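You operate a simulated robot arm through the tools that you are given. There is no shell and no other tool.

You are at the controls of a simulated robot arm. One attempt, no reset.

Task
Wipe out the well under the empty pan and hang the pan back.
Fine: park it in the free well meanwhile; use the yellow cloth and put it back where it lay; then slide the orange-ended bar up to the pan. Leave other pans, ladles and labels be. What is to be rubbed or washed off counts as gone when no trace of it is left.

It is judged by the outcome, as a careful person would: the job done as asked, and still so three seconds after it is handed in. It fails if anything else is knocked over, pushed out of place, dropped, spilled or broken. Flat cloth is picked up by pressing the open fingertips on it (5 to 10 N) and closing them slowly along it; thin cloth reads only 2 to 8 mm in the jaws.

Robot
A 7-joint arm with a two-finger parallel gripper, fixed in place. Base frame: the origin is on the floor under the middle of its stand, x ahead of it, y to its left, z up. Lengths are in mm, angles in degrees, forces in N, time in s.
With the tool pointing down near the work surface it reaches from about 100 to 900 mm from the base axis. Its first joint turns from -166.0 to 166.0 degrees. Payload 1.57 kg.
The TCP is the grasp point between the finger pads, 30 mm short of the fingertips. In the tool frame z runs along the fingers and y along their closing line. Largest opening 80 mm; finger width 17, thickness 12; the body of the gripper, 40 by 82 mm, starts 80 mm behind the TCP.
Orientation is told as [roll, pitch, yaw] about the base's x, y, z axes, in that order, counted from this pose: with the fingers straight down and closing along the base's y, the tool's x points along the base's -x, its y along +y and its z along -z.

Tools
- The arm moves only by the tool arm_command. Its argument "increments" is a list of rows, each a list of 3 entries, a list of its own where there are three numbers: the shift along the tool's x, y, z in units of 40 mm (1.0 is 40 mm), then the turn, a rotation vector about the tool's x, y, z in units of 4 degrees (1.0 is 4 degrees), then the closure in counts, from 0 (fully open) to 255 (shut). In form: [[[dx, dy, dz], [wx, wy, wz], gripper], ...]. A call has 1 to 20 rows; each row shifts and turns the commanded pose from where the row before left it, along the tool's axes as they then stand. A call with a number of a shift or a turn outside -1 to 1 is refused whole. Each row takes 0.2 s and may step no farther than 50 mm and 8.6 degrees from the row before; otherwise, or with a gripper value out of range, the whole call is refused. Where a pose cannot be reached the arm comes as near as it can. A force on the tool above 90 N (or 10 N above the force at the start of the call, whichever is more), or a blocked arm, ends the call early, and 0.2 s more pass. Each finger travels about 153 mm/s and halts on what it meets, pressing with about 41 N; the grip force reading is that of the motor and also rises with nothing between the fingers. The clock runs only during rows and for 0.2 s after the last one: add rows that do not move to give the fingers time. The reply holds the time, the measured pose of the TCP, the force on the tool along the base axes, the opening and the grip force, in the units named above and with some noise, with the torque about the TCP (base axes, N m) and any sound that the robot's microphone picked up, and new pictures: "pictures" is both (left out), scene, wrist or none.
- Cameras (640 x 400 px; columns grow to the right, rows downward): "scene" is fixed at [413, -657.1, 1573.8]; the picture's right is [0.99, -0.17, 0.00], its down [-0.09, -0.52, -0.85] and it looks along [0.15, 0.84, -0.53] (base axes); focal length 333 px, centre (320, 200). "wrist" rides on the gripper at [72, -7, -122] in the tool frame; the picture's right is [0.09, 1.00, 0.00], its down [-0.84, 0.08, -0.54] and it looks along [-0.54, 0.05, 0.84] (tool axes); focal length 238 px, centre (320, 200).
- measure_at(camera, pixels): for up to 12 pixels [column, row] of the newest picture of that camera ("zoom" is the newest enlarged one), the place [x, y, z] in the base frame of the surface seen there, good to about 2 mm, but the place of the scene camera against the robot may be out by one fixed shift of up to 25 mm in any direction. No time passes.
- enlarge(camera, box): a new picture of the part [left, top, right, bottom] of that camera's present view, enlarged. No time passes.
- job_done(): hands the job in; it is judged then, once.

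Leave the gripper open and the arm clear of the work at the hand-in unless told otherwise.

The tools are called after "Call:" by a JSON object that holds its "method" and its "body". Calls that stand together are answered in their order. arm_command: Moves the arm, as the interface text tells. Its arguments: {"type":"object","properties":{"increments":{"type":"array"},"pictures":{"type":"string","enum":["both","scene","wrist","none"]}},"required":["increments"]} The other tools are called the same way: measure_at (camera, pixels) gives the place of the surface under pixels of a picture; enlarge (camera, box) takes an enlarged picture of a part of a camera's view; job_done () hands the job in.

At the start:

```text
time: 0.0
tool_pos: [283.2, 504.2, 1077.9]
tool_rot: [-0.1, 0.0, 0.1]
ft_force: [-0.5, -1.0, 0.1]
torque: [-0.04, -0.03, 0.01]
finger_gap: 80.0
grasp_force: 0.0
```

scene: 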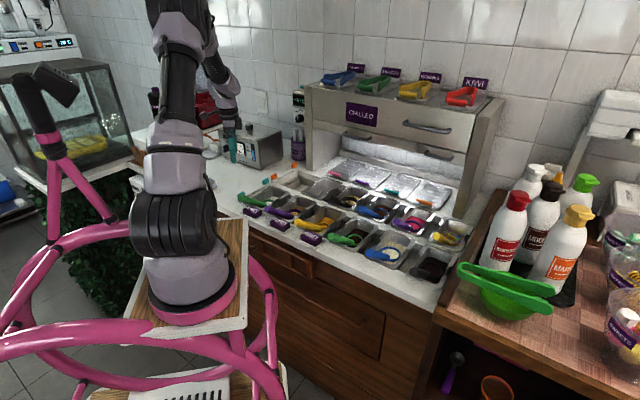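
wrist: 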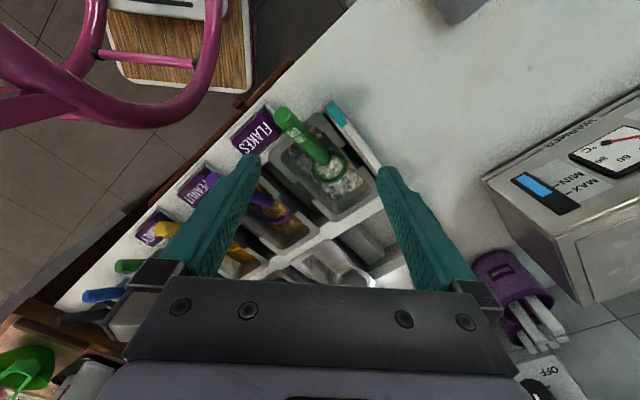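

I see a counter with a grid of pans, a refrigerated display, and the arm above the left part. First I'll enlarge the well area of the scene, around columns 220-480, rows 140-290.

Call:
{"method": "enlarge", "body": {"camera": "scene", "box": [220, 150, 380, 250]}}

Call:
{"method": "enlarge", "body": {"camera": "scene", "box": [320, 190, 480, 290]}}

Call:
{"method": "enlarge", "body": {"camera": "wrist", "box": [60, 60, 460, 310]}}

```text
4.00 times, centred on (300, 200) of scene
```

zoom: 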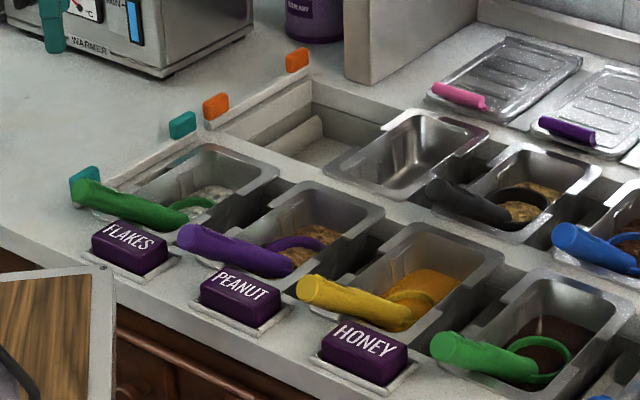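

```text
4.00 times, centred on (400, 240) of scene
```

zoom: 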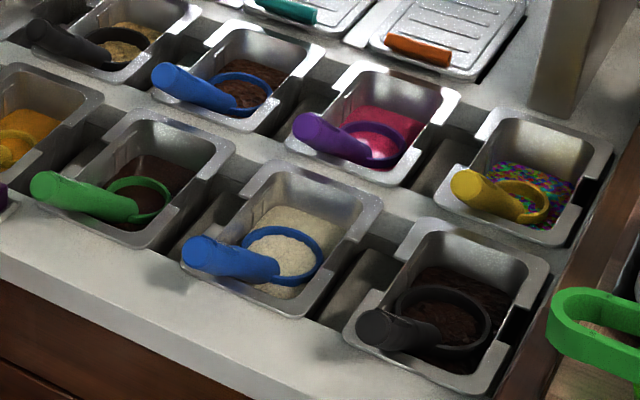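

```text
1.60 times, centred on (260, 185) of wrist
```

zoom: 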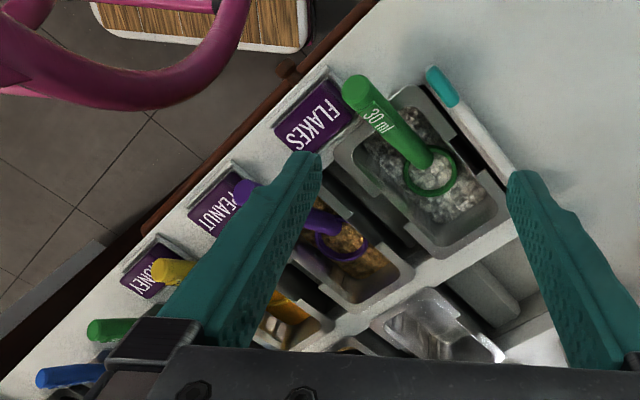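

The back row has a free well at the left (with an orange-ended bar) and the empty pan beside it. I still have to find the yellow cloth; I'll enlarge other parts of the scene.

Call:
{"method": "enlarge", "body": {"camera": "scene", "box": [120, 80, 320, 205]}}

Call:
{"method": "enlarge", "body": {"camera": "scene", "box": [0, 60, 160, 220]}}

Call:
{"method": "enlarge", "body": {"camera": "scene", "box": [280, 50, 520, 200]}}

Call:
{"method": "enlarge", "body": {"camera": "scene", "box": [420, 150, 640, 400]}}

Call:
{"method": "enlarge", "body": {"camera": "wrist", "box": [340, 0, 640, 400]}}

```text
3.20 times, centred on (220, 142) of scene
```

zoom: 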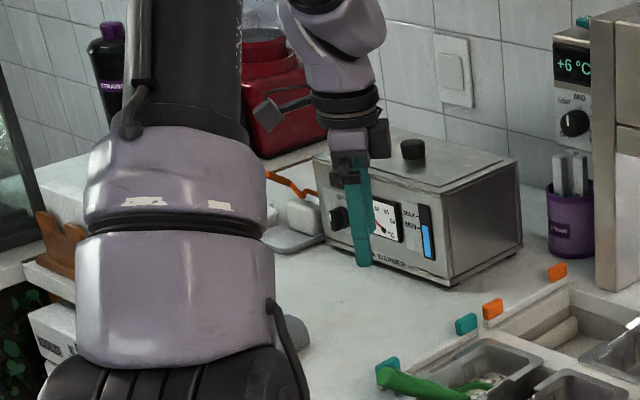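

```text
2.50 times, centred on (80, 140) of scene
```

zoom: 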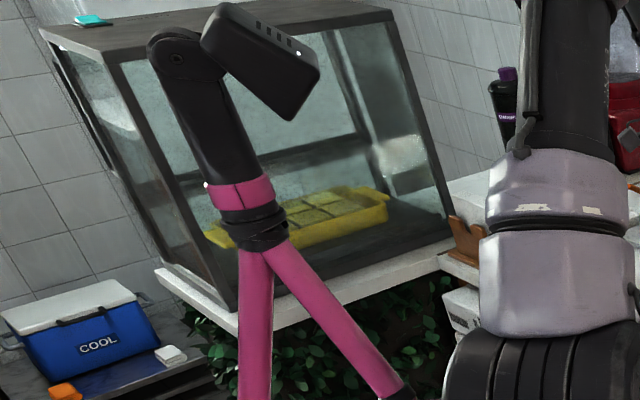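

```text
2.67 times, centred on (400, 125) of scene
```

zoom: 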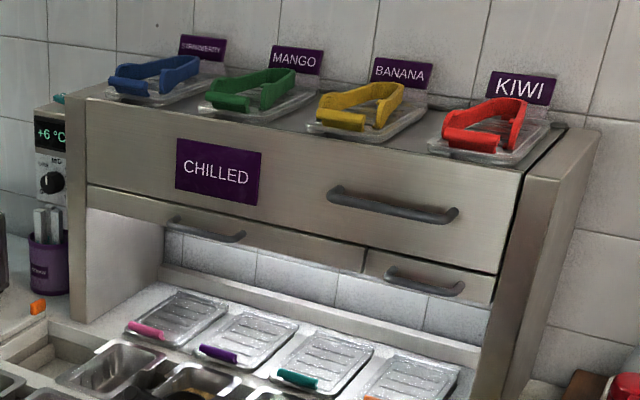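

```text
1.60 times, centred on (530, 275) of scene
```

zoom: 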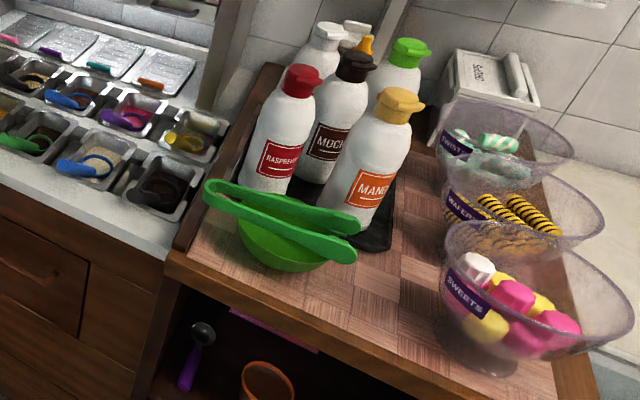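

```text
1.00 times, centred on (490, 200) of wrist (not enlarged: the box is as wide or as high as the picture)
```

zoom: 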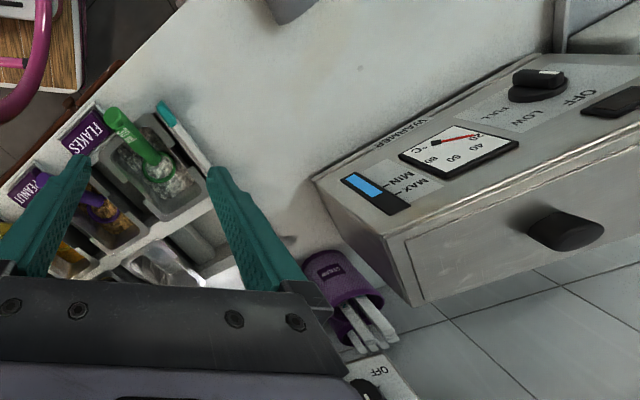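

I'll measure key spots: in the scene, the free well, empty pan, bars; the cloth is still not visible.

Call:
{"method": "measure_at", "body": {"camera": "scene", "pixels": [[241, 194], [265, 181], [274, 175], [294, 165], [300, 182], [322, 190], [340, 178], [258, 212], [270, 195], [230, 180], [300, 158], [328, 172]]}}

Call:
{"method": "measure_at", "body": {"camera": "wrist", "pixels": [[336, 112], [372, 165], [258, 130], [290, 115], [340, 190], [340, 255], [372, 245], [400, 270], [420, 90], [470, 50], [330, 170], [380, 280]]}}

```text
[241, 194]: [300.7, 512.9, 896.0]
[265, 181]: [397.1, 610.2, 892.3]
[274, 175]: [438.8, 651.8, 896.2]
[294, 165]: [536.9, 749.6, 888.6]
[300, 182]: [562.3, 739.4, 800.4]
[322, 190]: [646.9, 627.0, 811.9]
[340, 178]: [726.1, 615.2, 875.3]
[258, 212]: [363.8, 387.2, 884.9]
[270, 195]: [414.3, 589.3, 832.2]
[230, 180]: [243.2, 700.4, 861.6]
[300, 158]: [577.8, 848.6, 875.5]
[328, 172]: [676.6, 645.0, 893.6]
```

```text
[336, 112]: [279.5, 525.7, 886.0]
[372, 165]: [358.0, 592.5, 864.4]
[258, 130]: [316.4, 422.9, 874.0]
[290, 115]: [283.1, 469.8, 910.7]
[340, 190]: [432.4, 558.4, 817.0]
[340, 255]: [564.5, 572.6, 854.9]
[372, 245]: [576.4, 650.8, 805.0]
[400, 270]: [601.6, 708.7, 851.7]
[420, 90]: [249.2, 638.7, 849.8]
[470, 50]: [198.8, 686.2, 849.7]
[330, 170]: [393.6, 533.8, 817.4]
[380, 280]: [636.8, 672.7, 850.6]
```

Counter top is about z 850, and the well grid is rotated relative to the base. The cloth isn't visible yet. I'll raise the arm 160 mm for an overview with the wrist camera.

Call:
{"method": "arm_command", "body": {"increments": [[[0, 0, -1], [0, 0, 0], 0], [[0, 0, -1], [0, 0, 0], 0], [[0, 0, -1], [0, 0, 0], 0], [[0, 0, -1], [0, 0, 0], 0]]}}

```text
time: 1.0
tool_pos: [283.4, 504.1, 1240.6]
tool_rot: [0.0, 0.0, 0.0]
ft_force: [-0.8, -0.5, 0.5]
torque: [0.0, -0.01, 0.03]
finger_gap: 79.7
grasp_force: 0.2
```

scene: 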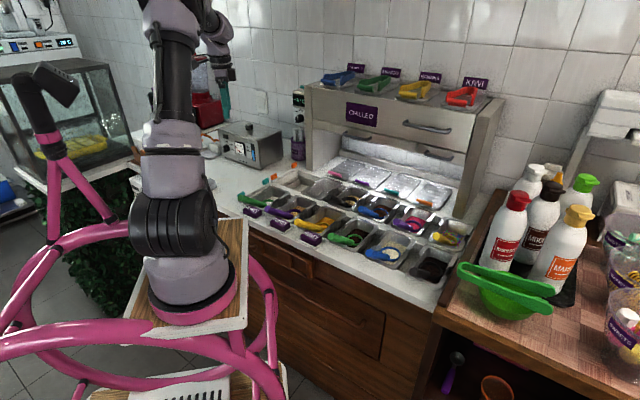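
wrist: 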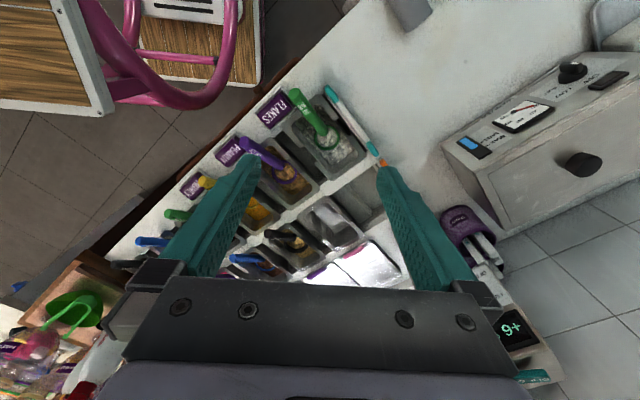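

The grid now shows, with the empty pan at wrist (335,222). Now I'll turn the tool 80 degrees about its axis so the camera looks towards +y and shows the left end of the counter.

Call:
{"method": "arm_command", "body": {"increments": [[[0, 0, 0], [0, 0, -1], 0], [[0, 0, 0], [0, 0, -1], 0], [[0, 0, 0], [0, 0, -1], 0], [[0, 0, 0], [0, 0, -1], 0], [[0, 0, 0], [0, 0, -1], 0], [[0, 0, 0], [0, 0, -1], 0], [[0, 0, 0], [0, 0, -1], 0], [[0, 0, 0], [0, 0, -1], 0], [[0, 0, 0], [0, 0, -1], 0], [[0, 0, 0], [0, 0, -1], 0], [[0, 0, 0], [0, 0, -1], 0], [[0, 0, 0], [0, 0, -1], 0], [[0, 0, 0], [0, 0, -1], 0], [[0, 0, 0], [0, 0, -1], 0], [[0, 0, 0], [0, 0, -1], 0], [[0, 0, 0], [0, 0, -1], 0], [[0, 0, 0], [0, 0, -1], 0], [[0, 0, 0], [0, 0, -1], 0], [[0, 0, 0], [0, 0, -1], 0], [[0, 0, 0], [0, 0, -1], 0]], "pictures": "wrist"}}

```text
time: 5.2
tool_pos: [283.9, 503.3, 1239.0]
tool_rot: [0.0, 0.0, 80.2]
ft_force: [0.2, 0.2, 0.9]
torque: [0.02, 0.02, 0.0]
finger_gap: 80.1
grasp_force: 0.1
```

wrist: 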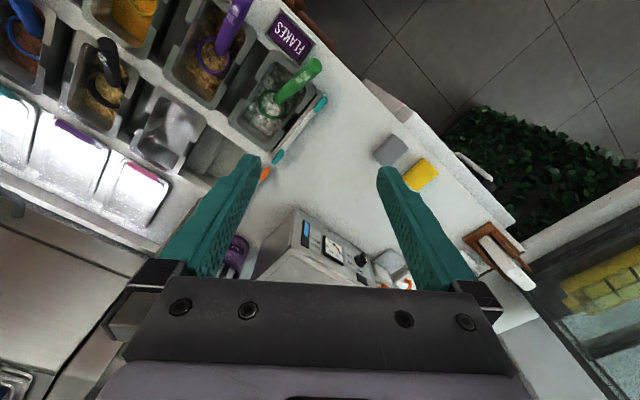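

A yellow object at (422,176) and a grey block at (390,150). Enlarging to identify.

Call:
{"method": "enlarge", "body": {"camera": "wrist", "box": [340, 110, 500, 210]}}

Call:
{"method": "measure_at", "body": {"camera": "wrist", "pixels": [[405, 175], [422, 160], [438, 172], [420, 190], [421, 175], [390, 150], [378, 155], [405, 148], [320, 103], [277, 158], [264, 176], [390, 136]]}}

Call:
{"method": "enlarge", "body": {"camera": "wrist", "box": [0, 0, 340, 230]}}

```text
4.00 times, centred on (420, 160) of wrist
```

zoom: 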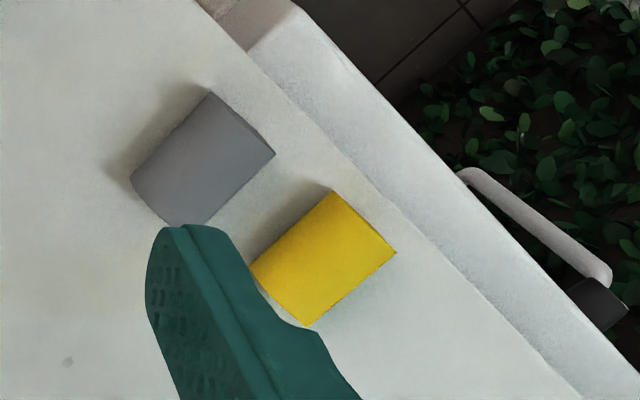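

```text
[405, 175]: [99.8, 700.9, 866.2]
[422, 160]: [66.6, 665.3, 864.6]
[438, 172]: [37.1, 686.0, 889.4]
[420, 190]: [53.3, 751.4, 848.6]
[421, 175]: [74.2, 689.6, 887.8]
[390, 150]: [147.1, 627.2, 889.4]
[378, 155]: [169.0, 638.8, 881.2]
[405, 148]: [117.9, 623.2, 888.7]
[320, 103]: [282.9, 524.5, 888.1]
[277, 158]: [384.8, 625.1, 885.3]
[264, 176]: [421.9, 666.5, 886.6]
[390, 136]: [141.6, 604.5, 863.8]
```

```text
1.74 times, centred on (170, 115) of wrist
```

zoom: 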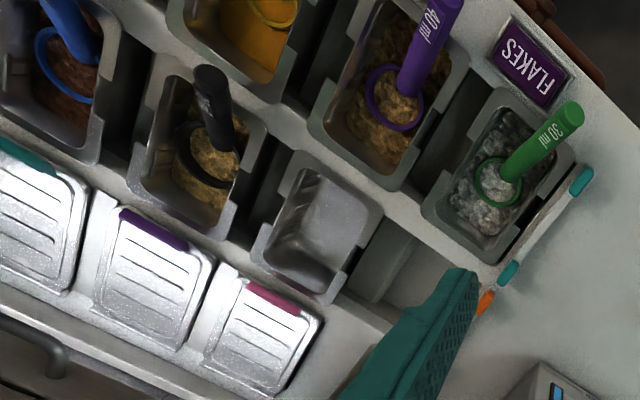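

The yellow one at (422,176) looks like an arched/folded cloth about 40 mm high on the counter; a grey one lies beside it. The bars run at 45° in the base frame (front-to-back). Now I'll measure the empty pan and the free well in this wrist picture/zoom.

Call:
{"method": "measure_at", "body": {"camera": "zoom", "pixels": [[297, 153], [380, 212], [327, 300], [252, 250], [315, 225], [290, 262], [340, 175], [370, 270], [395, 290], [350, 290], [415, 235], [430, 270]]}}

Call:
{"method": "measure_at", "body": {"camera": "zoom", "pixels": [[500, 90], [572, 150], [490, 258], [425, 205], [452, 150], [395, 185], [470, 60], [585, 180], [508, 272], [485, 302], [345, 265], [270, 235]]}}

```text
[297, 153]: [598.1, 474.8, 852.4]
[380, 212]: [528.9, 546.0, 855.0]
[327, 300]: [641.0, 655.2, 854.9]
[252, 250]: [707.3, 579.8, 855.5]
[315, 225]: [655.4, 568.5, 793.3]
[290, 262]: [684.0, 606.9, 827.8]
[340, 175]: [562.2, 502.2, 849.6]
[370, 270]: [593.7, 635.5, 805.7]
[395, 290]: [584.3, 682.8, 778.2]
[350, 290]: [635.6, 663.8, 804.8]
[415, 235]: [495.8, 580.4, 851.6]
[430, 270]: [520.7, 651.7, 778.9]
```

```text
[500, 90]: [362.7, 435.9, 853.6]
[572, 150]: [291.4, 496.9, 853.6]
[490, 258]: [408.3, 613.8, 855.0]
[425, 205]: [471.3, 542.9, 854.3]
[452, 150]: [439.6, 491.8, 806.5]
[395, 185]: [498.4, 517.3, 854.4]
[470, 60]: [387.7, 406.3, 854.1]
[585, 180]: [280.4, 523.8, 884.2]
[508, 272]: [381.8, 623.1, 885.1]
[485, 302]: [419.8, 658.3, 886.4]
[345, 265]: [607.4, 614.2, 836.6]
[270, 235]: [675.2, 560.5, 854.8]
```

The grid axes are at 45° in the base frame. Using u=(x−y)/√2 (right along row) and v=(x+y)/√2 (to the back): the empty pan spans u −11..89, v 757..917, rim z 855. The free well is at u≈−98, and the orange bar at u≈−170. Before going closer I'll measure the cabinet front so that I don't strike it.

Call:
{"method": "measure_at", "body": {"camera": "scene", "pixels": [[312, 95], [330, 125], [400, 145], [430, 130], [316, 150], [470, 190], [345, 165], [430, 195], [480, 110], [420, 155], [395, 170], [350, 150]]}}

Call:
{"method": "measure_at", "body": {"camera": "zoom", "pixels": [[195, 70], [238, 150], [262, 135], [165, 75], [130, 190], [220, 240], [262, 290], [320, 320], [300, 305], [215, 260], [310, 0], [465, 70]]}}

```text
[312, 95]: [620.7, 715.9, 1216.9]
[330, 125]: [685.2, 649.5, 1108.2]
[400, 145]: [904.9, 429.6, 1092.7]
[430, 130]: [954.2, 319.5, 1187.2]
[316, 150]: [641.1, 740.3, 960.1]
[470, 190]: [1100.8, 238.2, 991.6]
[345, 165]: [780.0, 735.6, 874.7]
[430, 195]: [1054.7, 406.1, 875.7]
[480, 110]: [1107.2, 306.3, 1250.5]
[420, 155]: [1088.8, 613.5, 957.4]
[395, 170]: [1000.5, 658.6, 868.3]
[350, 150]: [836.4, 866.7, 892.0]
```

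```text
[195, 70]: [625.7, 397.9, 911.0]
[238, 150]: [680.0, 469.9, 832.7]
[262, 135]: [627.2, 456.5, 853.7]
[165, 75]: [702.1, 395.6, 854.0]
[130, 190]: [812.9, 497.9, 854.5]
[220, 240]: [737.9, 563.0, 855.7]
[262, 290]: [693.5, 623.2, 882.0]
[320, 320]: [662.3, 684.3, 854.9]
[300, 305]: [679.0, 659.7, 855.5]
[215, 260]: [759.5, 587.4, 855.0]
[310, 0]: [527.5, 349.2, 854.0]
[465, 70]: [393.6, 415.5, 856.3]
```

Cabinet front is at v≈944 (after the ~(15,−14,8) scene shift correction), above z≈1070. I'll also check the drawer handles near it.

Call:
{"method": "measure_at", "body": {"camera": "scene", "pixels": [[346, 133], [357, 138], [368, 139], [428, 153], [440, 158], [404, 123], [447, 131], [340, 148], [330, 145], [380, 155], [364, 148], [355, 128]]}}

Call:
{"method": "enlarge", "body": {"camera": "scene", "box": [250, 110, 410, 230]}}

```text
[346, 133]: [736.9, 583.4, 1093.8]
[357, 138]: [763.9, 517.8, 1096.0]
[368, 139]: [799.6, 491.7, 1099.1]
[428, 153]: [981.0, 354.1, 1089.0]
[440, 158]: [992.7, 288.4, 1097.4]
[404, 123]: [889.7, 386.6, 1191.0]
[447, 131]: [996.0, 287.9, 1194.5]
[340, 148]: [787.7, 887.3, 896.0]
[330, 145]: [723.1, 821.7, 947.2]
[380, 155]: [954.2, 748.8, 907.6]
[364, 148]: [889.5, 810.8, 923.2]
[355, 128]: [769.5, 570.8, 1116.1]
```

```text
3.33 times, centred on (330, 170) of scene
```

zoom: 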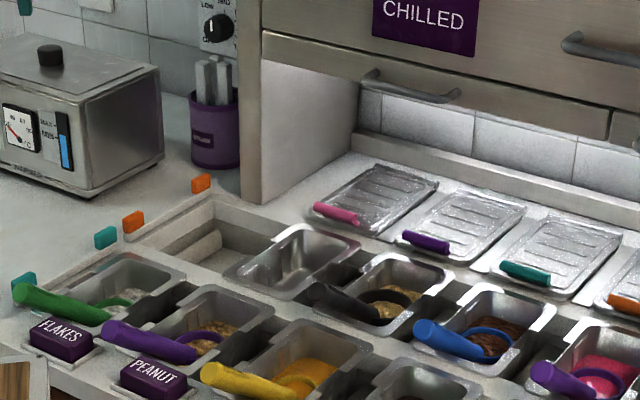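

Next I'll turn back to yaw 45° (camera looking to the back of the counter) and move to above the free well/empty pan at z≈1080 for a close look, keeping far from the cabinet.

Call:
{"method": "arm_command", "body": {"increments": [[[0, 0, 0], [0, 0, 1], 0], [[0, 0, 0], [0, 0, 1], 0], [[0, 0, 0], [0, 0, 1], 0], [[0, 0, 0], [0, 0, 1], 0], [[0, 0, 0], [0, 0, 1], 0], [[0, 0, 0], [0, 0, 1], 0], [[0, 0, 0], [0, 0, 1], 0], [[0, 0, 0], [0, 0, 1], 0], [[0, 0, 0], [0, 0, 0.8], 0], [[-0.8, -0.52, 0.57], [0, 0, 0], 0], [[-0.8, -0.52, 0.57], [0, 0, 0], 0], [[-0.8, -0.52, 0.57], [0, 0, 0], 0], [[-0.8, -0.52, 0.57], [0, 0, 0], 0], [[-0.8, -0.52, 0.57], [0, 0, 0], 0], [[-0.8, -0.52, 0.57], [0, 0, 0], 0], [[-0.8, -0.52, 0.57], [0, 0, 0], 0]]}}

```text
time: 8.6
tool_pos: [544.4, 559.3, 1079.5]
tool_rot: [0.0, -0.1, 44.8]
ft_force: [-0.2, 0.5, 0.1]
torque: [0.01, -0.05, 0.01]
finger_gap: 80.0
grasp_force: 0.1
```

scene: 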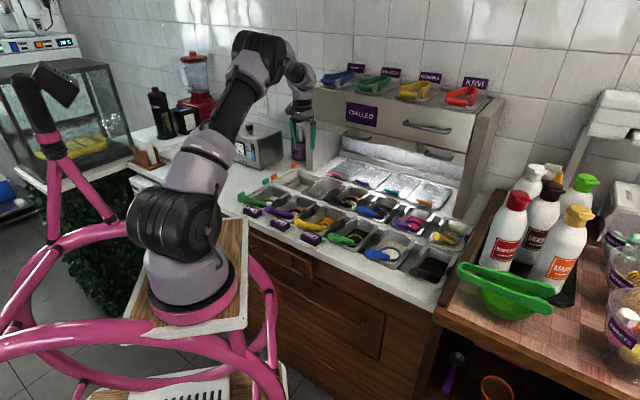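
wrist: 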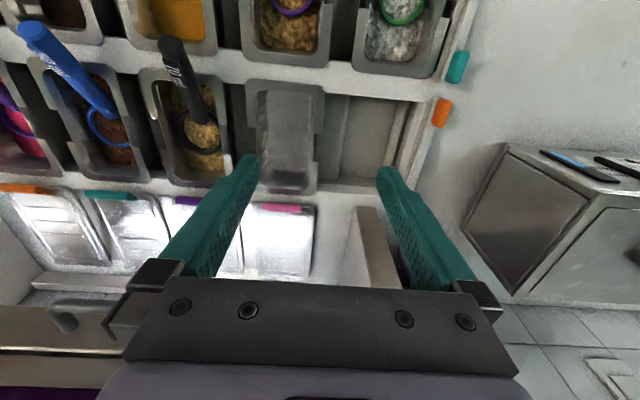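

Call:
{"method": "enlarge", "body": {"camera": "wrist", "box": [220, 60, 460, 210]}}

Call:
{"method": "enlarge", "body": {"camera": "wrist", "box": [120, 40, 340, 210]}}

```text
2.67 times, centred on (340, 135) of wrist
```

zoom: 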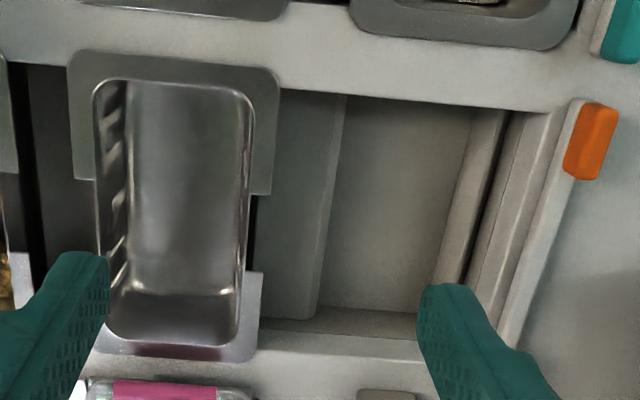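

```text
2.35 times, centred on (230, 125) of wrist
```

zoom: 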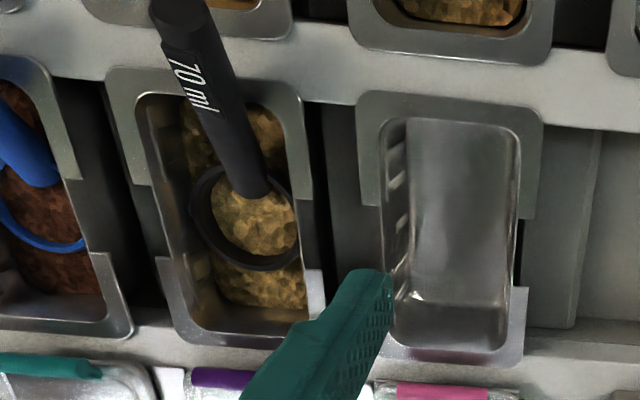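

Clear view now: the pan's side flanges have notches mid-length (zoom (262,230)), so the bare wall can be gripped there. The free well has a floor and a divider block, and the bar lies at its left. I'll measure these.

Call:
{"method": "enlarge", "body": {"camera": "wrist", "box": [220, 60, 460, 210]}}

Call:
{"method": "measure_at", "body": {"camera": "zoom", "pixels": [[305, 110], [300, 300], [340, 110], [320, 300], [400, 130], [380, 290], [485, 130], [452, 260], [515, 130], [535, 130], [550, 170], [570, 180]]}}

Call:
{"method": "measure_at", "body": {"camera": "zoom", "pixels": [[590, 140], [612, 115], [575, 110], [540, 260], [520, 240], [515, 330], [255, 232], [247, 232], [265, 150], [262, 195], [258, 275], [170, 220]]}}

Call:
{"method": "measure_at", "body": {"camera": "zoom", "pixels": [[170, 80], [170, 55], [175, 335], [175, 350], [170, 355], [400, 110], [400, 95], [380, 315], [380, 335], [100, 130], [72, 130], [75, 180]]}}

```text
2.67 times, centred on (340, 135) of wrist
```

zoom: 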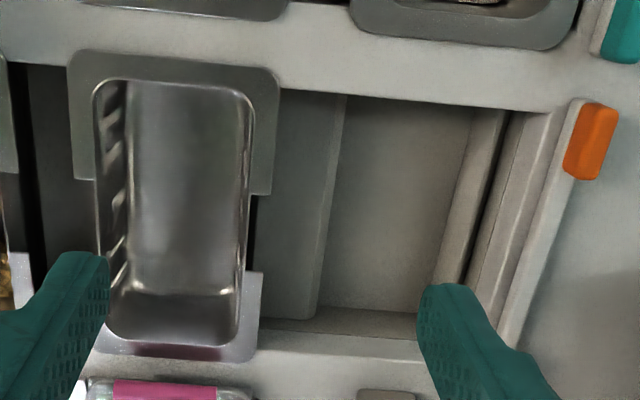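

```text
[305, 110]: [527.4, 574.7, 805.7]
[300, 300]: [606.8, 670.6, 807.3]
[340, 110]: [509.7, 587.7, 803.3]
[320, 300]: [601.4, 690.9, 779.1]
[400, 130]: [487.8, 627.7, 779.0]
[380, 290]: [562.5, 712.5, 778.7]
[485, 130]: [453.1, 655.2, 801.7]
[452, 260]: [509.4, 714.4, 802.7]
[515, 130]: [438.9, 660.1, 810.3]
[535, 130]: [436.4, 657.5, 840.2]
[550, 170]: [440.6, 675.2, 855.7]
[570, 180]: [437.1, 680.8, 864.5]
```

```text
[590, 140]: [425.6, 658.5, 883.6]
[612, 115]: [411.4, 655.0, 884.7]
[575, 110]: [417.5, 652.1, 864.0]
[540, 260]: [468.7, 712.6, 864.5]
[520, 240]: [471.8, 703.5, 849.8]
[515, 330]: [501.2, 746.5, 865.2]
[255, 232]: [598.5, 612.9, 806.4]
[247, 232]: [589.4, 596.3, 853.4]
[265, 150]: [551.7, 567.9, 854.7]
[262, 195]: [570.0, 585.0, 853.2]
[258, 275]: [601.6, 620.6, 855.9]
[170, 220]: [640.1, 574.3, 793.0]
```

```text
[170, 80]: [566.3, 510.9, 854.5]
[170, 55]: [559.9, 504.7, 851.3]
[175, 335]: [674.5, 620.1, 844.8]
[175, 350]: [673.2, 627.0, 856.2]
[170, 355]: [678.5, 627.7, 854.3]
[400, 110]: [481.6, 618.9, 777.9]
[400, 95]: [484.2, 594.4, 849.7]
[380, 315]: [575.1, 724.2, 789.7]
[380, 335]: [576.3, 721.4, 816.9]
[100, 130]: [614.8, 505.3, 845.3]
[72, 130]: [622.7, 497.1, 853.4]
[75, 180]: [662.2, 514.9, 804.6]
```

Now the exact place of the pan's right wall at its notch (image-left side of the pan in the zoom) and the neighbour's left edge.

Call:
{"method": "enlarge", "body": {"camera": "wrist", "box": [210, 70, 330, 200]}}

Call:
{"method": "measure_at", "body": {"camera": "wrist", "pixels": [[257, 130], [256, 140], [258, 145], [255, 148], [262, 130], [264, 145], [250, 130], [247, 120], [258, 150], [225, 130], [228, 120], [224, 140]]}}

```text
3.08 times, centred on (270, 135) of wrist
```

zoom: 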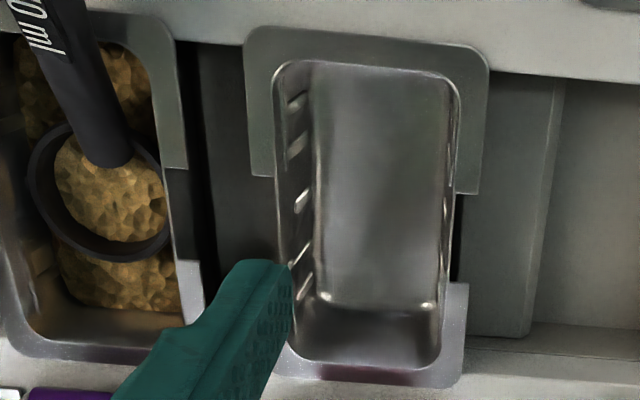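

```text
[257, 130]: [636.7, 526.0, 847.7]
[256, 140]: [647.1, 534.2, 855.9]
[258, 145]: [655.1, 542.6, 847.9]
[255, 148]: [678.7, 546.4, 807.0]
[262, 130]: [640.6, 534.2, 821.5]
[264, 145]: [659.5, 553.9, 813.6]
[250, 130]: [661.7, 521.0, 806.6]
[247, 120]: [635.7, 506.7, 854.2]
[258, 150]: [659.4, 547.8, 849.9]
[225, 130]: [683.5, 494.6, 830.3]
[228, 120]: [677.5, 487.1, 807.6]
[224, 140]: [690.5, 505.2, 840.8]
```

Right wall at the notch: u≈80 at the top, ≈75 lower down (tapered about 6°); neighbour's edge at u≥121. I'll tilt the tool −6° about its x to match the wall, narrow the fingers to about 36 mm, move above the wall's notch (u 78.5, v 840) and descend to z≈900 first.

Call:
{"method": "arm_command", "body": {"increments": [[[0, 0, 0], [-0.75, 0, 0], 140], [[0, 0, 0], [-0.75, 0, 0], 140], [[-0.5, -0.738, -0.078], [0, 0, 0], 140], [[-0.5, -0.738, -0.078], [0, 0, 0], 140], [[-0.5, -0.738, -0.078], [0, 0, 0], 140], [[0, -0.094, 0.895], [0, 0, 0], 140], [[0, -0.094, 0.895], [0, 0, 0], 140], [[0, -0.094, 0.895], [0, 0, 0], 140], [[0, -0.094, 0.895], [0, 0, 0], 140], [[0, 0, 0], [0, 0, 0], 140]]}}

```text
time: 10.8
tool_pos: [653.1, 537.4, 938.5]
tool_rot: [6.1, -0.1, 44.8]
ft_force: [-0.9, 0.4, 0.5]
torque: [0.01, -0.02, 0.01]
finger_gap: 36.5
grasp_force: 0.1
```

scene: 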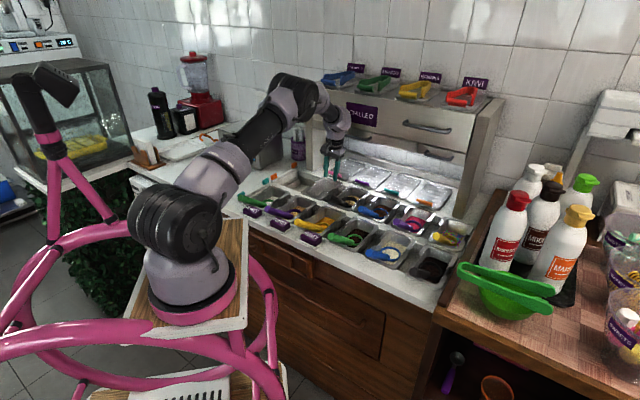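
wrist: 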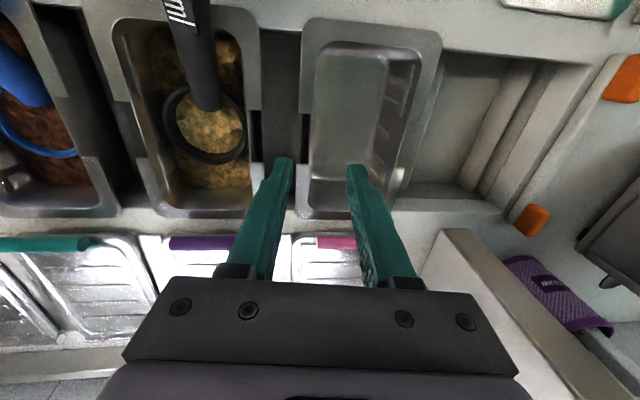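

The fingers straddle the wall in the picture (fingers at columns 290 and 358; wall around column 305). I'll verify with measurements.

Call:
{"method": "enlarge", "body": {"camera": "wrist", "box": [230, 90, 430, 215]}}

Call:
{"method": "measure_at", "body": {"camera": "wrist", "pixels": [[303, 115], [306, 118], [308, 125], [308, 140], [307, 150], [309, 160], [300, 130], [318, 130], [303, 100], [302, 170], [310, 175], [345, 120]]}}

```text
3.20 times, centred on (330, 152) of wrist
```

zoom: 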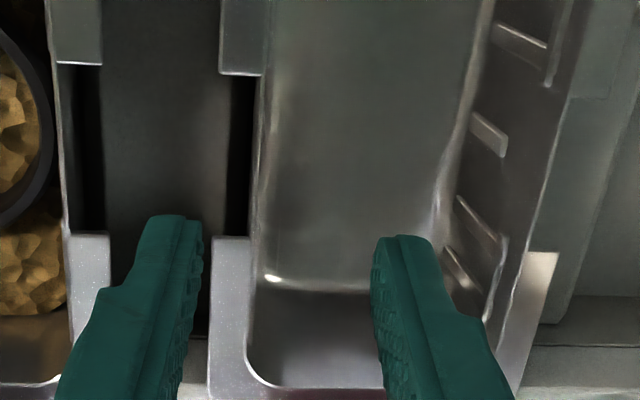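

```text
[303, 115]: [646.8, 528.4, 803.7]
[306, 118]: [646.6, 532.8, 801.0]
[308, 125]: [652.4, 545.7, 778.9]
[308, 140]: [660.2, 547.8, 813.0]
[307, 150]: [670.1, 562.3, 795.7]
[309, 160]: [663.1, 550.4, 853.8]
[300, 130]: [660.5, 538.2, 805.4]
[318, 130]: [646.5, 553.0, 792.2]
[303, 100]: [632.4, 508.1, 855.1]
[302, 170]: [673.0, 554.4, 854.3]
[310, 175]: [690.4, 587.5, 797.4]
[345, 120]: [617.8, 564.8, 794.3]
```

Call:
{"method": "measure_at", "body": {"camera": "zoom", "pixels": [[256, 120], [259, 120], [262, 120], [265, 120], [252, 150], [256, 150], [259, 150], [262, 150], [254, 200], [257, 200], [260, 200], [250, 225]]}}

```text
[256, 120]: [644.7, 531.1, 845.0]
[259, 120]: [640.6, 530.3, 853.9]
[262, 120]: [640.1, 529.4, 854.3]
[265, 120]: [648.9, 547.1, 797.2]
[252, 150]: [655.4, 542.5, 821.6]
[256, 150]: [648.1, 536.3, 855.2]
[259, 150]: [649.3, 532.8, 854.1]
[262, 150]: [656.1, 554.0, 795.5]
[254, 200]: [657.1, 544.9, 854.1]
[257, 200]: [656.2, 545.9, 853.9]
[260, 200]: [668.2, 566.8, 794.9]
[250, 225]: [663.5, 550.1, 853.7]
```

The wall top is at u≈79, z 854, and the TCP is at u≈82. I'll descend to z≈843 with a small shift so that the wall is centred, fingers still open.

Call:
{"method": "arm_command", "body": {"increments": [[[0.01, -0.031, 0.477], [0, 0, 0], 140], [[0.01, -0.031, 0.477], [0, 0, 0], 140], [[0.01, -0.031, 0.477], [0, 0, 0], 140], [[0.01, -0.031, 0.477], [0, 0, 0], 140], [[0.01, -0.031, 0.477], [0, 0, 0], 140], [[0, 0, 0], [0, 0, 0], 140]], "pictures": "both"}}

```text
time: 12.2
tool_pos: [645.6, 538.3, 839.7]
tool_rot: [6.0, 0.1, 44.8]
ft_force: [0.4, 0.8, 0.5]
torque: [-0.02, -0.04, 0.04]
finger_gap: 36.2
grasp_force: 0.1
```

scene: 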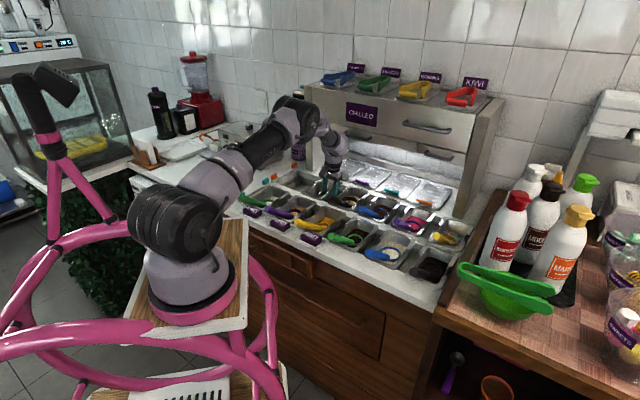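
wrist: 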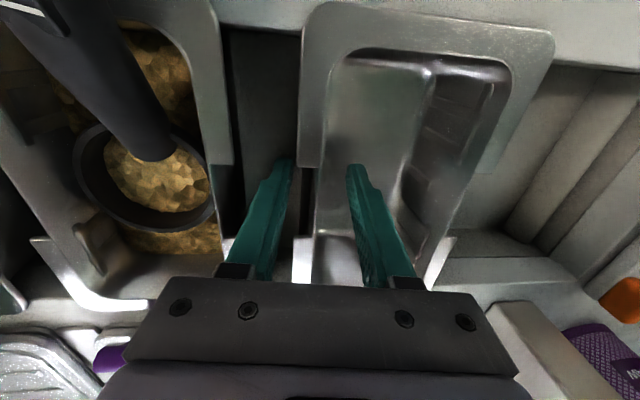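

Fingers straddle the wall (tips about z 810, no contact force). I'll shift 2 mm towards the wall centre and close slowly.

Call:
{"method": "arm_command", "body": {"increments": [[[0, -0.05, 0], [0, 0, 0], 140], [[0, 0, 0], [0, 0, 0], 180], [[0, 0, 0], [0, 0, 0], 210], [[0, 0, 0], [0, 0, 0], 230], [[0, 0, 0], [0, 0, 0], 245], [[0, 0, 0], [0, 0, 0], 255], [[0, 0, 0], [0, 0, 0], 255]], "pictures": "both"}}

```text
time: 13.8
tool_pos: [648.5, 536.9, 840.0]
tool_rot: [6.1, -0.1, 44.9]
ft_force: [0.5, -0.3, 4.6]
torque: [-0.19, -0.08, 0.08]
finger_gap: 2.6
grasp_force: 23.9
```

scene: 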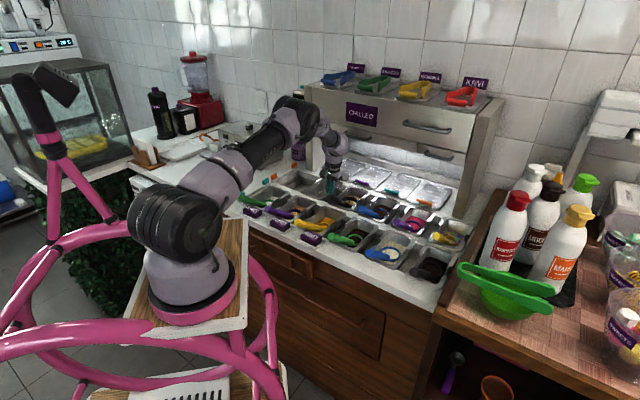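
wrist: 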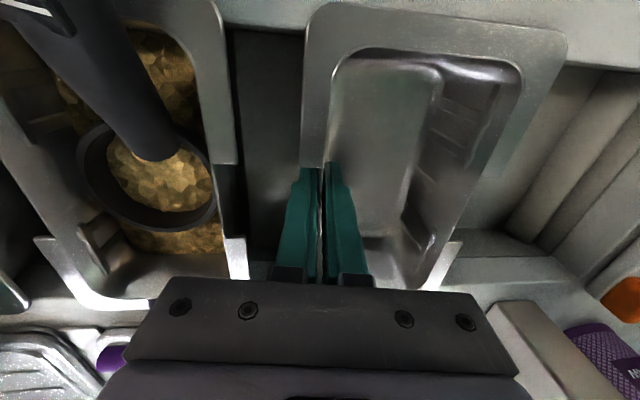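

Gripped the wall (gap 2.6 mm). Home reference: TCP u=78.9, v=838.2, z=840. I'll lift straight up 50 mm slowly.

Call:
{"method": "arm_command", "body": {"increments": [[[0, 0.013, -0.124], [0, 0, 0], 255], [[0, 0.026, -0.249], [0, 0, 0], 255], [[0, 0.026, -0.249], [0, 0, 0], 255], [[0, 0.026, -0.249], [0, 0, 0], 255], [[0, 0.026, -0.249], [0, 0, 0], 255], [[0, 0.013, -0.124], [0, 0, 0], 255], [[0, 0, 0], [0, 0, 0], 255]], "pictures": "both"}}

```text
time: 15.4
tool_pos: [648.5, 537.0, 888.7]
tool_rot: [6.0, 0.0, 44.8]
ft_force: [0.9, -0.5, -2.3]
torque: [-0.08, -0.01, 0.0]
finger_gap: 2.7
grasp_force: 24.3
```

scene: 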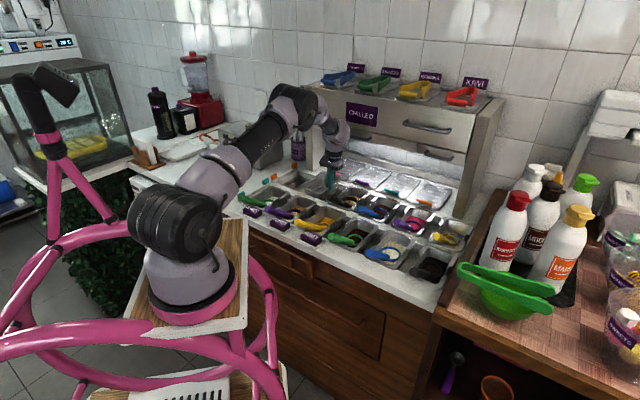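
wrist: 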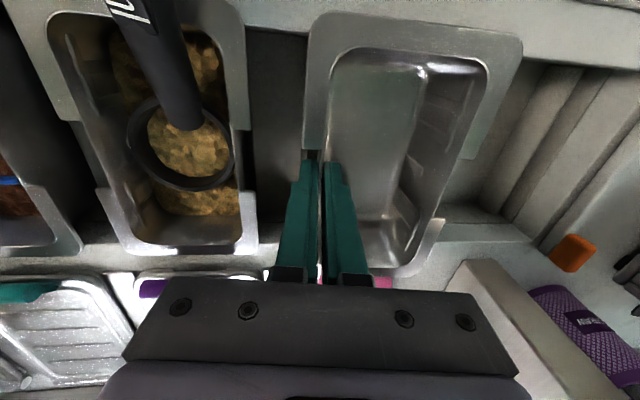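

The pan is lifted and held (≈2.3 N). I'll check its levelness and measure the free well's edges before moving it over.

Call:
{"method": "enlarge", "body": {"camera": "wrist", "box": [400, 40, 640, 280]}}

Call:
{"method": "measure_at", "body": {"camera": "wrist", "pixels": [[500, 45], [470, 150], [440, 220], [320, 40], [310, 140], [415, 22], [510, 75], [425, 255], [465, 120], [455, 190], [315, 90], [480, 130]]}}

```text
1.67 times, centred on (520, 160) of wrist
```

zoom: 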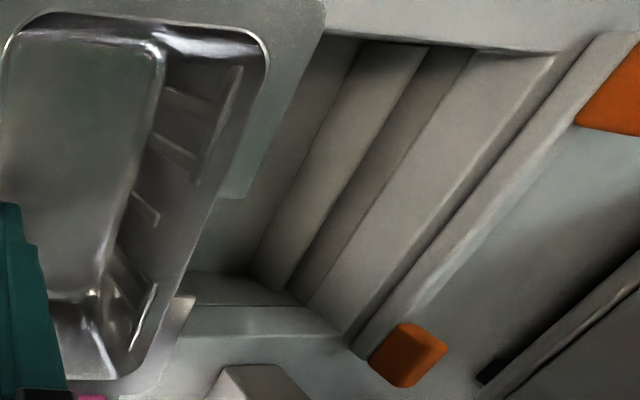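

```text
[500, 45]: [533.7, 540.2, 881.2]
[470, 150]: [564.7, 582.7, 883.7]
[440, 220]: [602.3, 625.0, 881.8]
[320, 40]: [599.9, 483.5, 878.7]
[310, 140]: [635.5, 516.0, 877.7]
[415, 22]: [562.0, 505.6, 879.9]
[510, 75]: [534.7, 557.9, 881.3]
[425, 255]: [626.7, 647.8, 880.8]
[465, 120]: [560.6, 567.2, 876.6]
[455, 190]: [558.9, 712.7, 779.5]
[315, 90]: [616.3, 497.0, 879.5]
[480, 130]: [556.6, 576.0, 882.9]
```

The rim is at z≈880 although the TCP rose 49 mm, so the pan slid in the fingers about 24 mm. I'll wait briefly without motion to see whether it's still slipping.

Call:
{"method": "arm_command", "body": {"increments": [[[0, 0, 0], [0, 0, 0], 255]], "pictures": "wrist"}}

Call:
{"method": "measure_at", "body": {"camera": "wrist", "pixels": [[500, 45], [470, 150], [440, 220], [320, 40], [310, 140], [415, 22]]}}

Call:
{"method": "enlarge", "body": {"camera": "wrist", "box": [240, 100, 440, 290]}}

```text
time: 15.8
tool_pos: [649.4, 538.5, 887.9]
tool_rot: [6.0, 0.0, 44.8]
ft_force: [0.3, -0.1, -1.9]
torque: [-0.03, -0.06, -0.03]
finger_gap: 2.3
grasp_force: 24.1
```

wrist: 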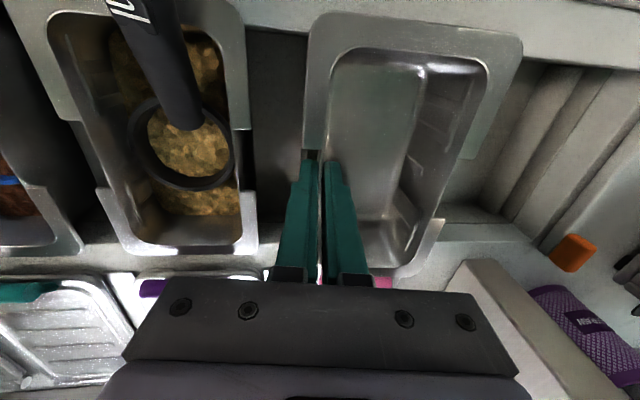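

```text
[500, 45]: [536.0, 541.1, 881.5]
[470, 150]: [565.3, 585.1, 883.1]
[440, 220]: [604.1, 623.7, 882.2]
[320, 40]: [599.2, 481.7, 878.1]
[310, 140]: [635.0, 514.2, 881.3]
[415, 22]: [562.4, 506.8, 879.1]
```

```text
2.11 times, centred on (340, 195) of wrist
```

zoom: 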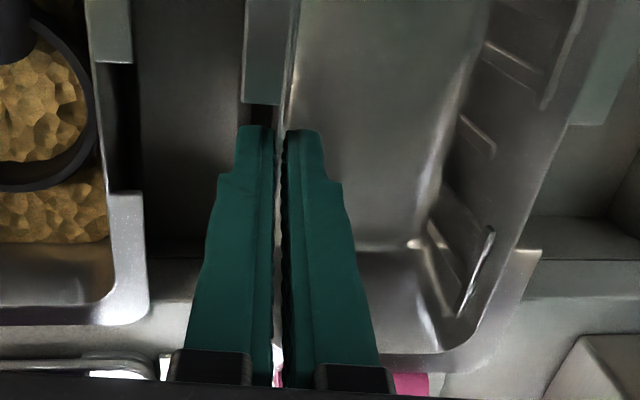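

It's stable now (rim ≈881). I'll raise it 8 mm gently and see if the rim follows, to test the grip.

Call:
{"method": "arm_command", "body": {"increments": [[[0, 0.01, -0.1], [0, 0, 0], 255], [[0, 0.01, -0.1], [0, 0, 0], 255], [[0, 0, 0], [0, 0, 0], 255]], "pictures": "wrist"}}

Call:
{"method": "measure_at", "body": {"camera": "wrist", "pixels": [[500, 45], [470, 150], [440, 220], [320, 40], [310, 140], [415, 22]]}}

```text
time: 16.6
tool_pos: [647.7, 538.9, 897.0]
tool_rot: [6.0, 0.1, 44.8]
ft_force: [0.4, -0.3, -2.1]
torque: [-0.05, -0.08, -0.01]
finger_gap: 2.8
grasp_force: 24.0
```

wrist: 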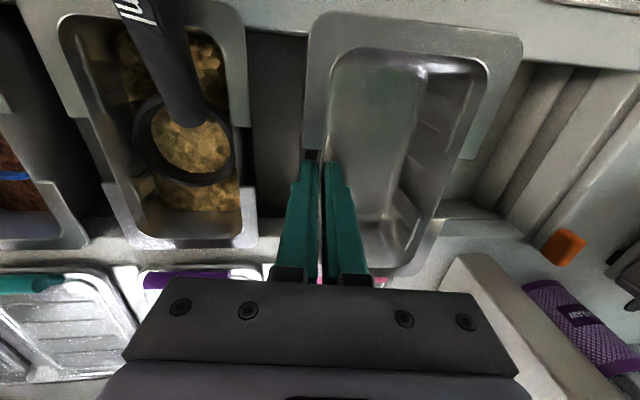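

```text
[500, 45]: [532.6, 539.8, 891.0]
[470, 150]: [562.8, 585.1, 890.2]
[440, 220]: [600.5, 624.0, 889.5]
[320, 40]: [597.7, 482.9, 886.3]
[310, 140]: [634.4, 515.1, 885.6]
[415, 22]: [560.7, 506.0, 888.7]
```

Now it follows the hand (rim +8 mm). I'll measure the free well's cross-section in this view to place the pan well.

Call:
{"method": "enlarge", "body": {"camera": "wrist", "box": [440, 50, 640, 270]}}

Call:
{"method": "measure_at", "body": {"camera": "zoom", "pixels": [[60, 240], [90, 240], [110, 240], [130, 240], [150, 240], [170, 240], [190, 240], [210, 240], [230, 240], [260, 240], [290, 240], [320, 240]]}}

Call:
{"method": "measure_at", "body": {"camera": "zoom", "pixels": [[120, 120], [150, 120], [170, 120], [190, 120], [210, 120], [230, 120], [250, 120], [270, 120], [290, 120], [310, 120], [340, 120], [370, 120]]}}

```text
1.82 times, centred on (540, 160) of wrist
```

zoom: 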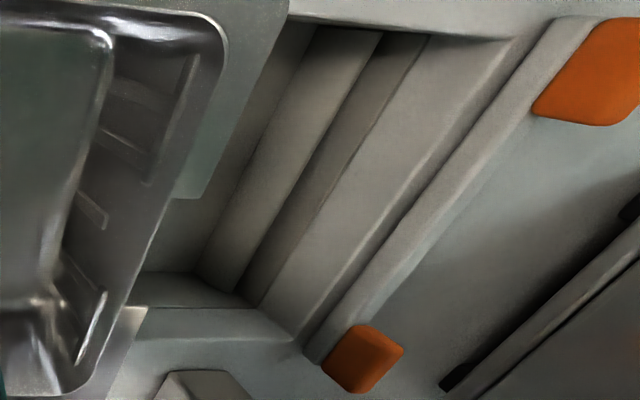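

```text
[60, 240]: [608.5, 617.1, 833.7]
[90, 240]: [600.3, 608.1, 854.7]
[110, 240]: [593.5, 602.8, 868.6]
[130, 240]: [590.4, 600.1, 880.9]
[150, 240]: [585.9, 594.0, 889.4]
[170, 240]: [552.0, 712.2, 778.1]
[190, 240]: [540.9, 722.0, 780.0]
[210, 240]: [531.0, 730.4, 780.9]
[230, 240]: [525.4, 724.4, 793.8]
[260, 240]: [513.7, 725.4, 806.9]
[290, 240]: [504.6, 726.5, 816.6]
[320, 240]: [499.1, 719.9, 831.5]
```

```text
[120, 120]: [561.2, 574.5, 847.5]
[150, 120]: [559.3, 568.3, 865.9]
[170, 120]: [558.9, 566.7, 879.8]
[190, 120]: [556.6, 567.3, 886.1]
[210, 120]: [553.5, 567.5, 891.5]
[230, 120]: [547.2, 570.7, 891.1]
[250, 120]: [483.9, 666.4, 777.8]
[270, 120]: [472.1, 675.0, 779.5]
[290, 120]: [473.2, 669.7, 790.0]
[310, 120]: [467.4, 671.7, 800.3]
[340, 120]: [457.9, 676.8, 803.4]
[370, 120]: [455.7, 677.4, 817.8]
```

Free well: floor z 779 from u≈−141 to −60, centre ≈ −99; it takes the pan with about 7 mm clearance each side. I'll carry the pan 133.5 mm to the left at this height.

Call:
{"method": "arm_command", "body": {"increments": [[[0, 0.2, 0.021], [0, 0, 0], 255], [[0, 0.415, 0.0436], [0, 0, 0], 255], [[0, 0.415, 0.0436], [0, 0, 0], 255], [[0, 0.415, 0.0436], [0, 0, 0], 255], [[0, 0.415, 0.0436], [0, 0, 0], 255], [[0, 0.415, 0.0436], [0, 0, 0], 255], [[0, 0.415, 0.0436], [0, 0, 0], 255], [[0, 0.415, 0.0436], [0, 0, 0], 255], [[0, 0.215, 0.0226], [0, 0, 0], 255], [[0, 0, 0], [0, 0, 0], 255]], "pictures": "both"}}

```text
time: 18.8
tool_pos: [553.9, 632.9, 896.0]
tool_rot: [6.0, 0.0, 44.8]
ft_force: [-0.2, -0.3, -2.1]
torque: [-0.06, -0.04, -0.02]
finger_gap: 2.6
grasp_force: 23.8
```

scene: 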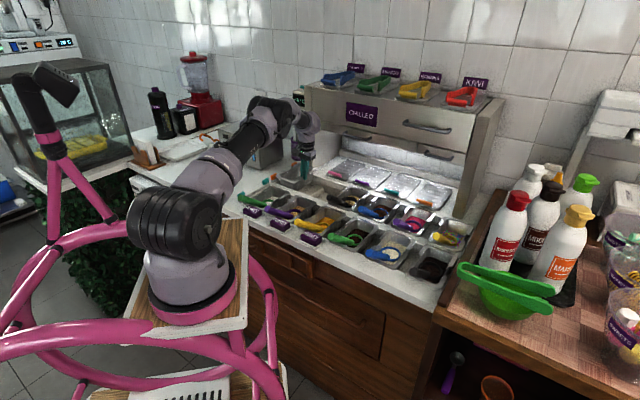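
wrist: 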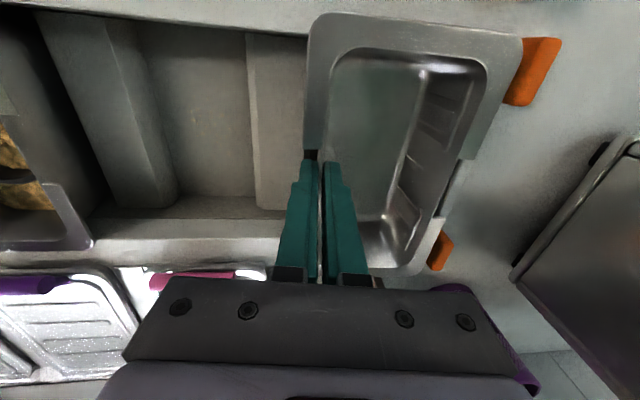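

The pan is over the free well. I'll check its position against the bar and well before lowering.

Call:
{"method": "measure_at", "body": {"camera": "wrist", "pixels": [[465, 150], [475, 145], [502, 60], [435, 230], [315, 60], [308, 140], [415, 18], [520, 60], [535, 75], [440, 255], [270, 100], [250, 60]]}}

Call:
{"method": "enlarge", "body": {"camera": "wrist", "box": [390, 10, 590, 280]}}

```text
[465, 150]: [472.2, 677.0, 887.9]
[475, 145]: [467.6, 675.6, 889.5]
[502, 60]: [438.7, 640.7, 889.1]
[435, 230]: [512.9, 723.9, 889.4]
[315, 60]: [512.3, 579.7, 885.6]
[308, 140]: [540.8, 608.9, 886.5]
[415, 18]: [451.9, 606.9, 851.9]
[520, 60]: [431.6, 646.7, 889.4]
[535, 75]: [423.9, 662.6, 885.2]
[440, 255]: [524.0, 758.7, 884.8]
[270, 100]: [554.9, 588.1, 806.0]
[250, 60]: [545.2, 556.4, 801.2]
```

```text
1.48 times, centred on (490, 145) of wrist
```

zoom: 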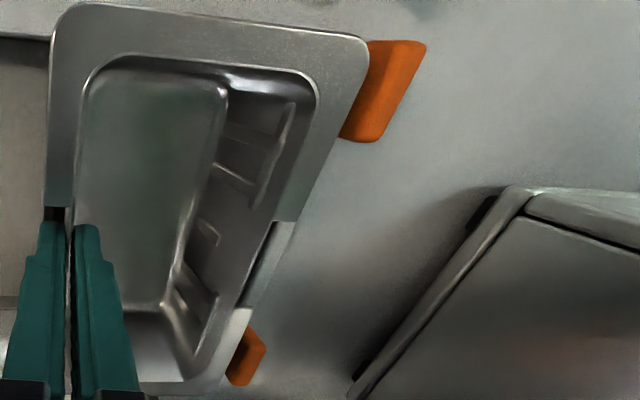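

The pan flange spans u −151..−48, clear of the bar's tabs (≈−160). I'll lower it 31 mm slowly, then check.

Call:
{"method": "arm_command", "body": {"increments": [[[0, -0.0265, 0.192], [0, 0, 0], 255], [[0, -0.0265, 0.192], [0, 0, 0], 255], [[0, -0.0265, 0.192], [0, 0, 0], 255], [[0, -0.0265, 0.192], [0, 0, 0], 255], [[0, 0, 0], [0, 0, 0], 255]], "pictures": "wrist"}}

Call:
{"method": "measure_at", "body": {"camera": "wrist", "pixels": [[465, 150], [475, 145], [502, 60], [435, 230], [315, 60], [308, 140], [430, 255], [530, 70], [270, 30], [330, 30]]}}

```text
time: 20.0
tool_pos: [555.1, 630.7, 867.1]
tool_rot: [5.9, 0.0, 44.8]
ft_force: [-0.9, -0.3, -1.8]
torque: [-0.04, 0.0, -0.01]
finger_gap: 2.6
grasp_force: 24.0
```

wrist: 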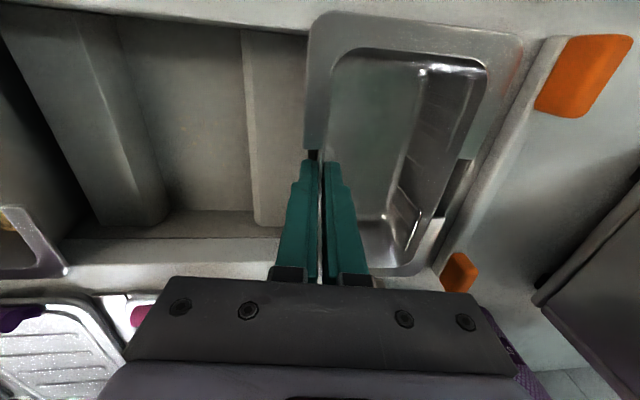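

```text
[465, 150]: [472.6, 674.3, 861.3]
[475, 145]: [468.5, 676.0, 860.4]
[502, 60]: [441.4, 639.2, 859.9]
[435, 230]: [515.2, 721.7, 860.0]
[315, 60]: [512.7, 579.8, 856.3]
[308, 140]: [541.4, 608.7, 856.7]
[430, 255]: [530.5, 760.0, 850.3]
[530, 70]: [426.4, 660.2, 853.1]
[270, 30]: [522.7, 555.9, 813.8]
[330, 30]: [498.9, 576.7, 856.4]
```

Rim now ≈858, seat at ≈854.5. Lower 3–4 mm more until it bears on the edges, then open slightly.

Call:
{"method": "arm_command", "body": {"increments": [[[0, -0.004, 0.05], [0, 0, 0], 255], [[0, -0.004, 0.05], [0, 0, 0], 255], [[0, 0, 0], [0, 0, 0], 255]], "pictures": "none"}}

```text
time: 20.8
tool_pos: [554.8, 631.3, 865.0]
tool_rot: [6.1, -0.2, 44.8]
ft_force: [-2.3, -5.7, 14.2]
torque: [-0.3, 0.05, 0.03]
finger_gap: 2.7
grasp_force: 24.4
```

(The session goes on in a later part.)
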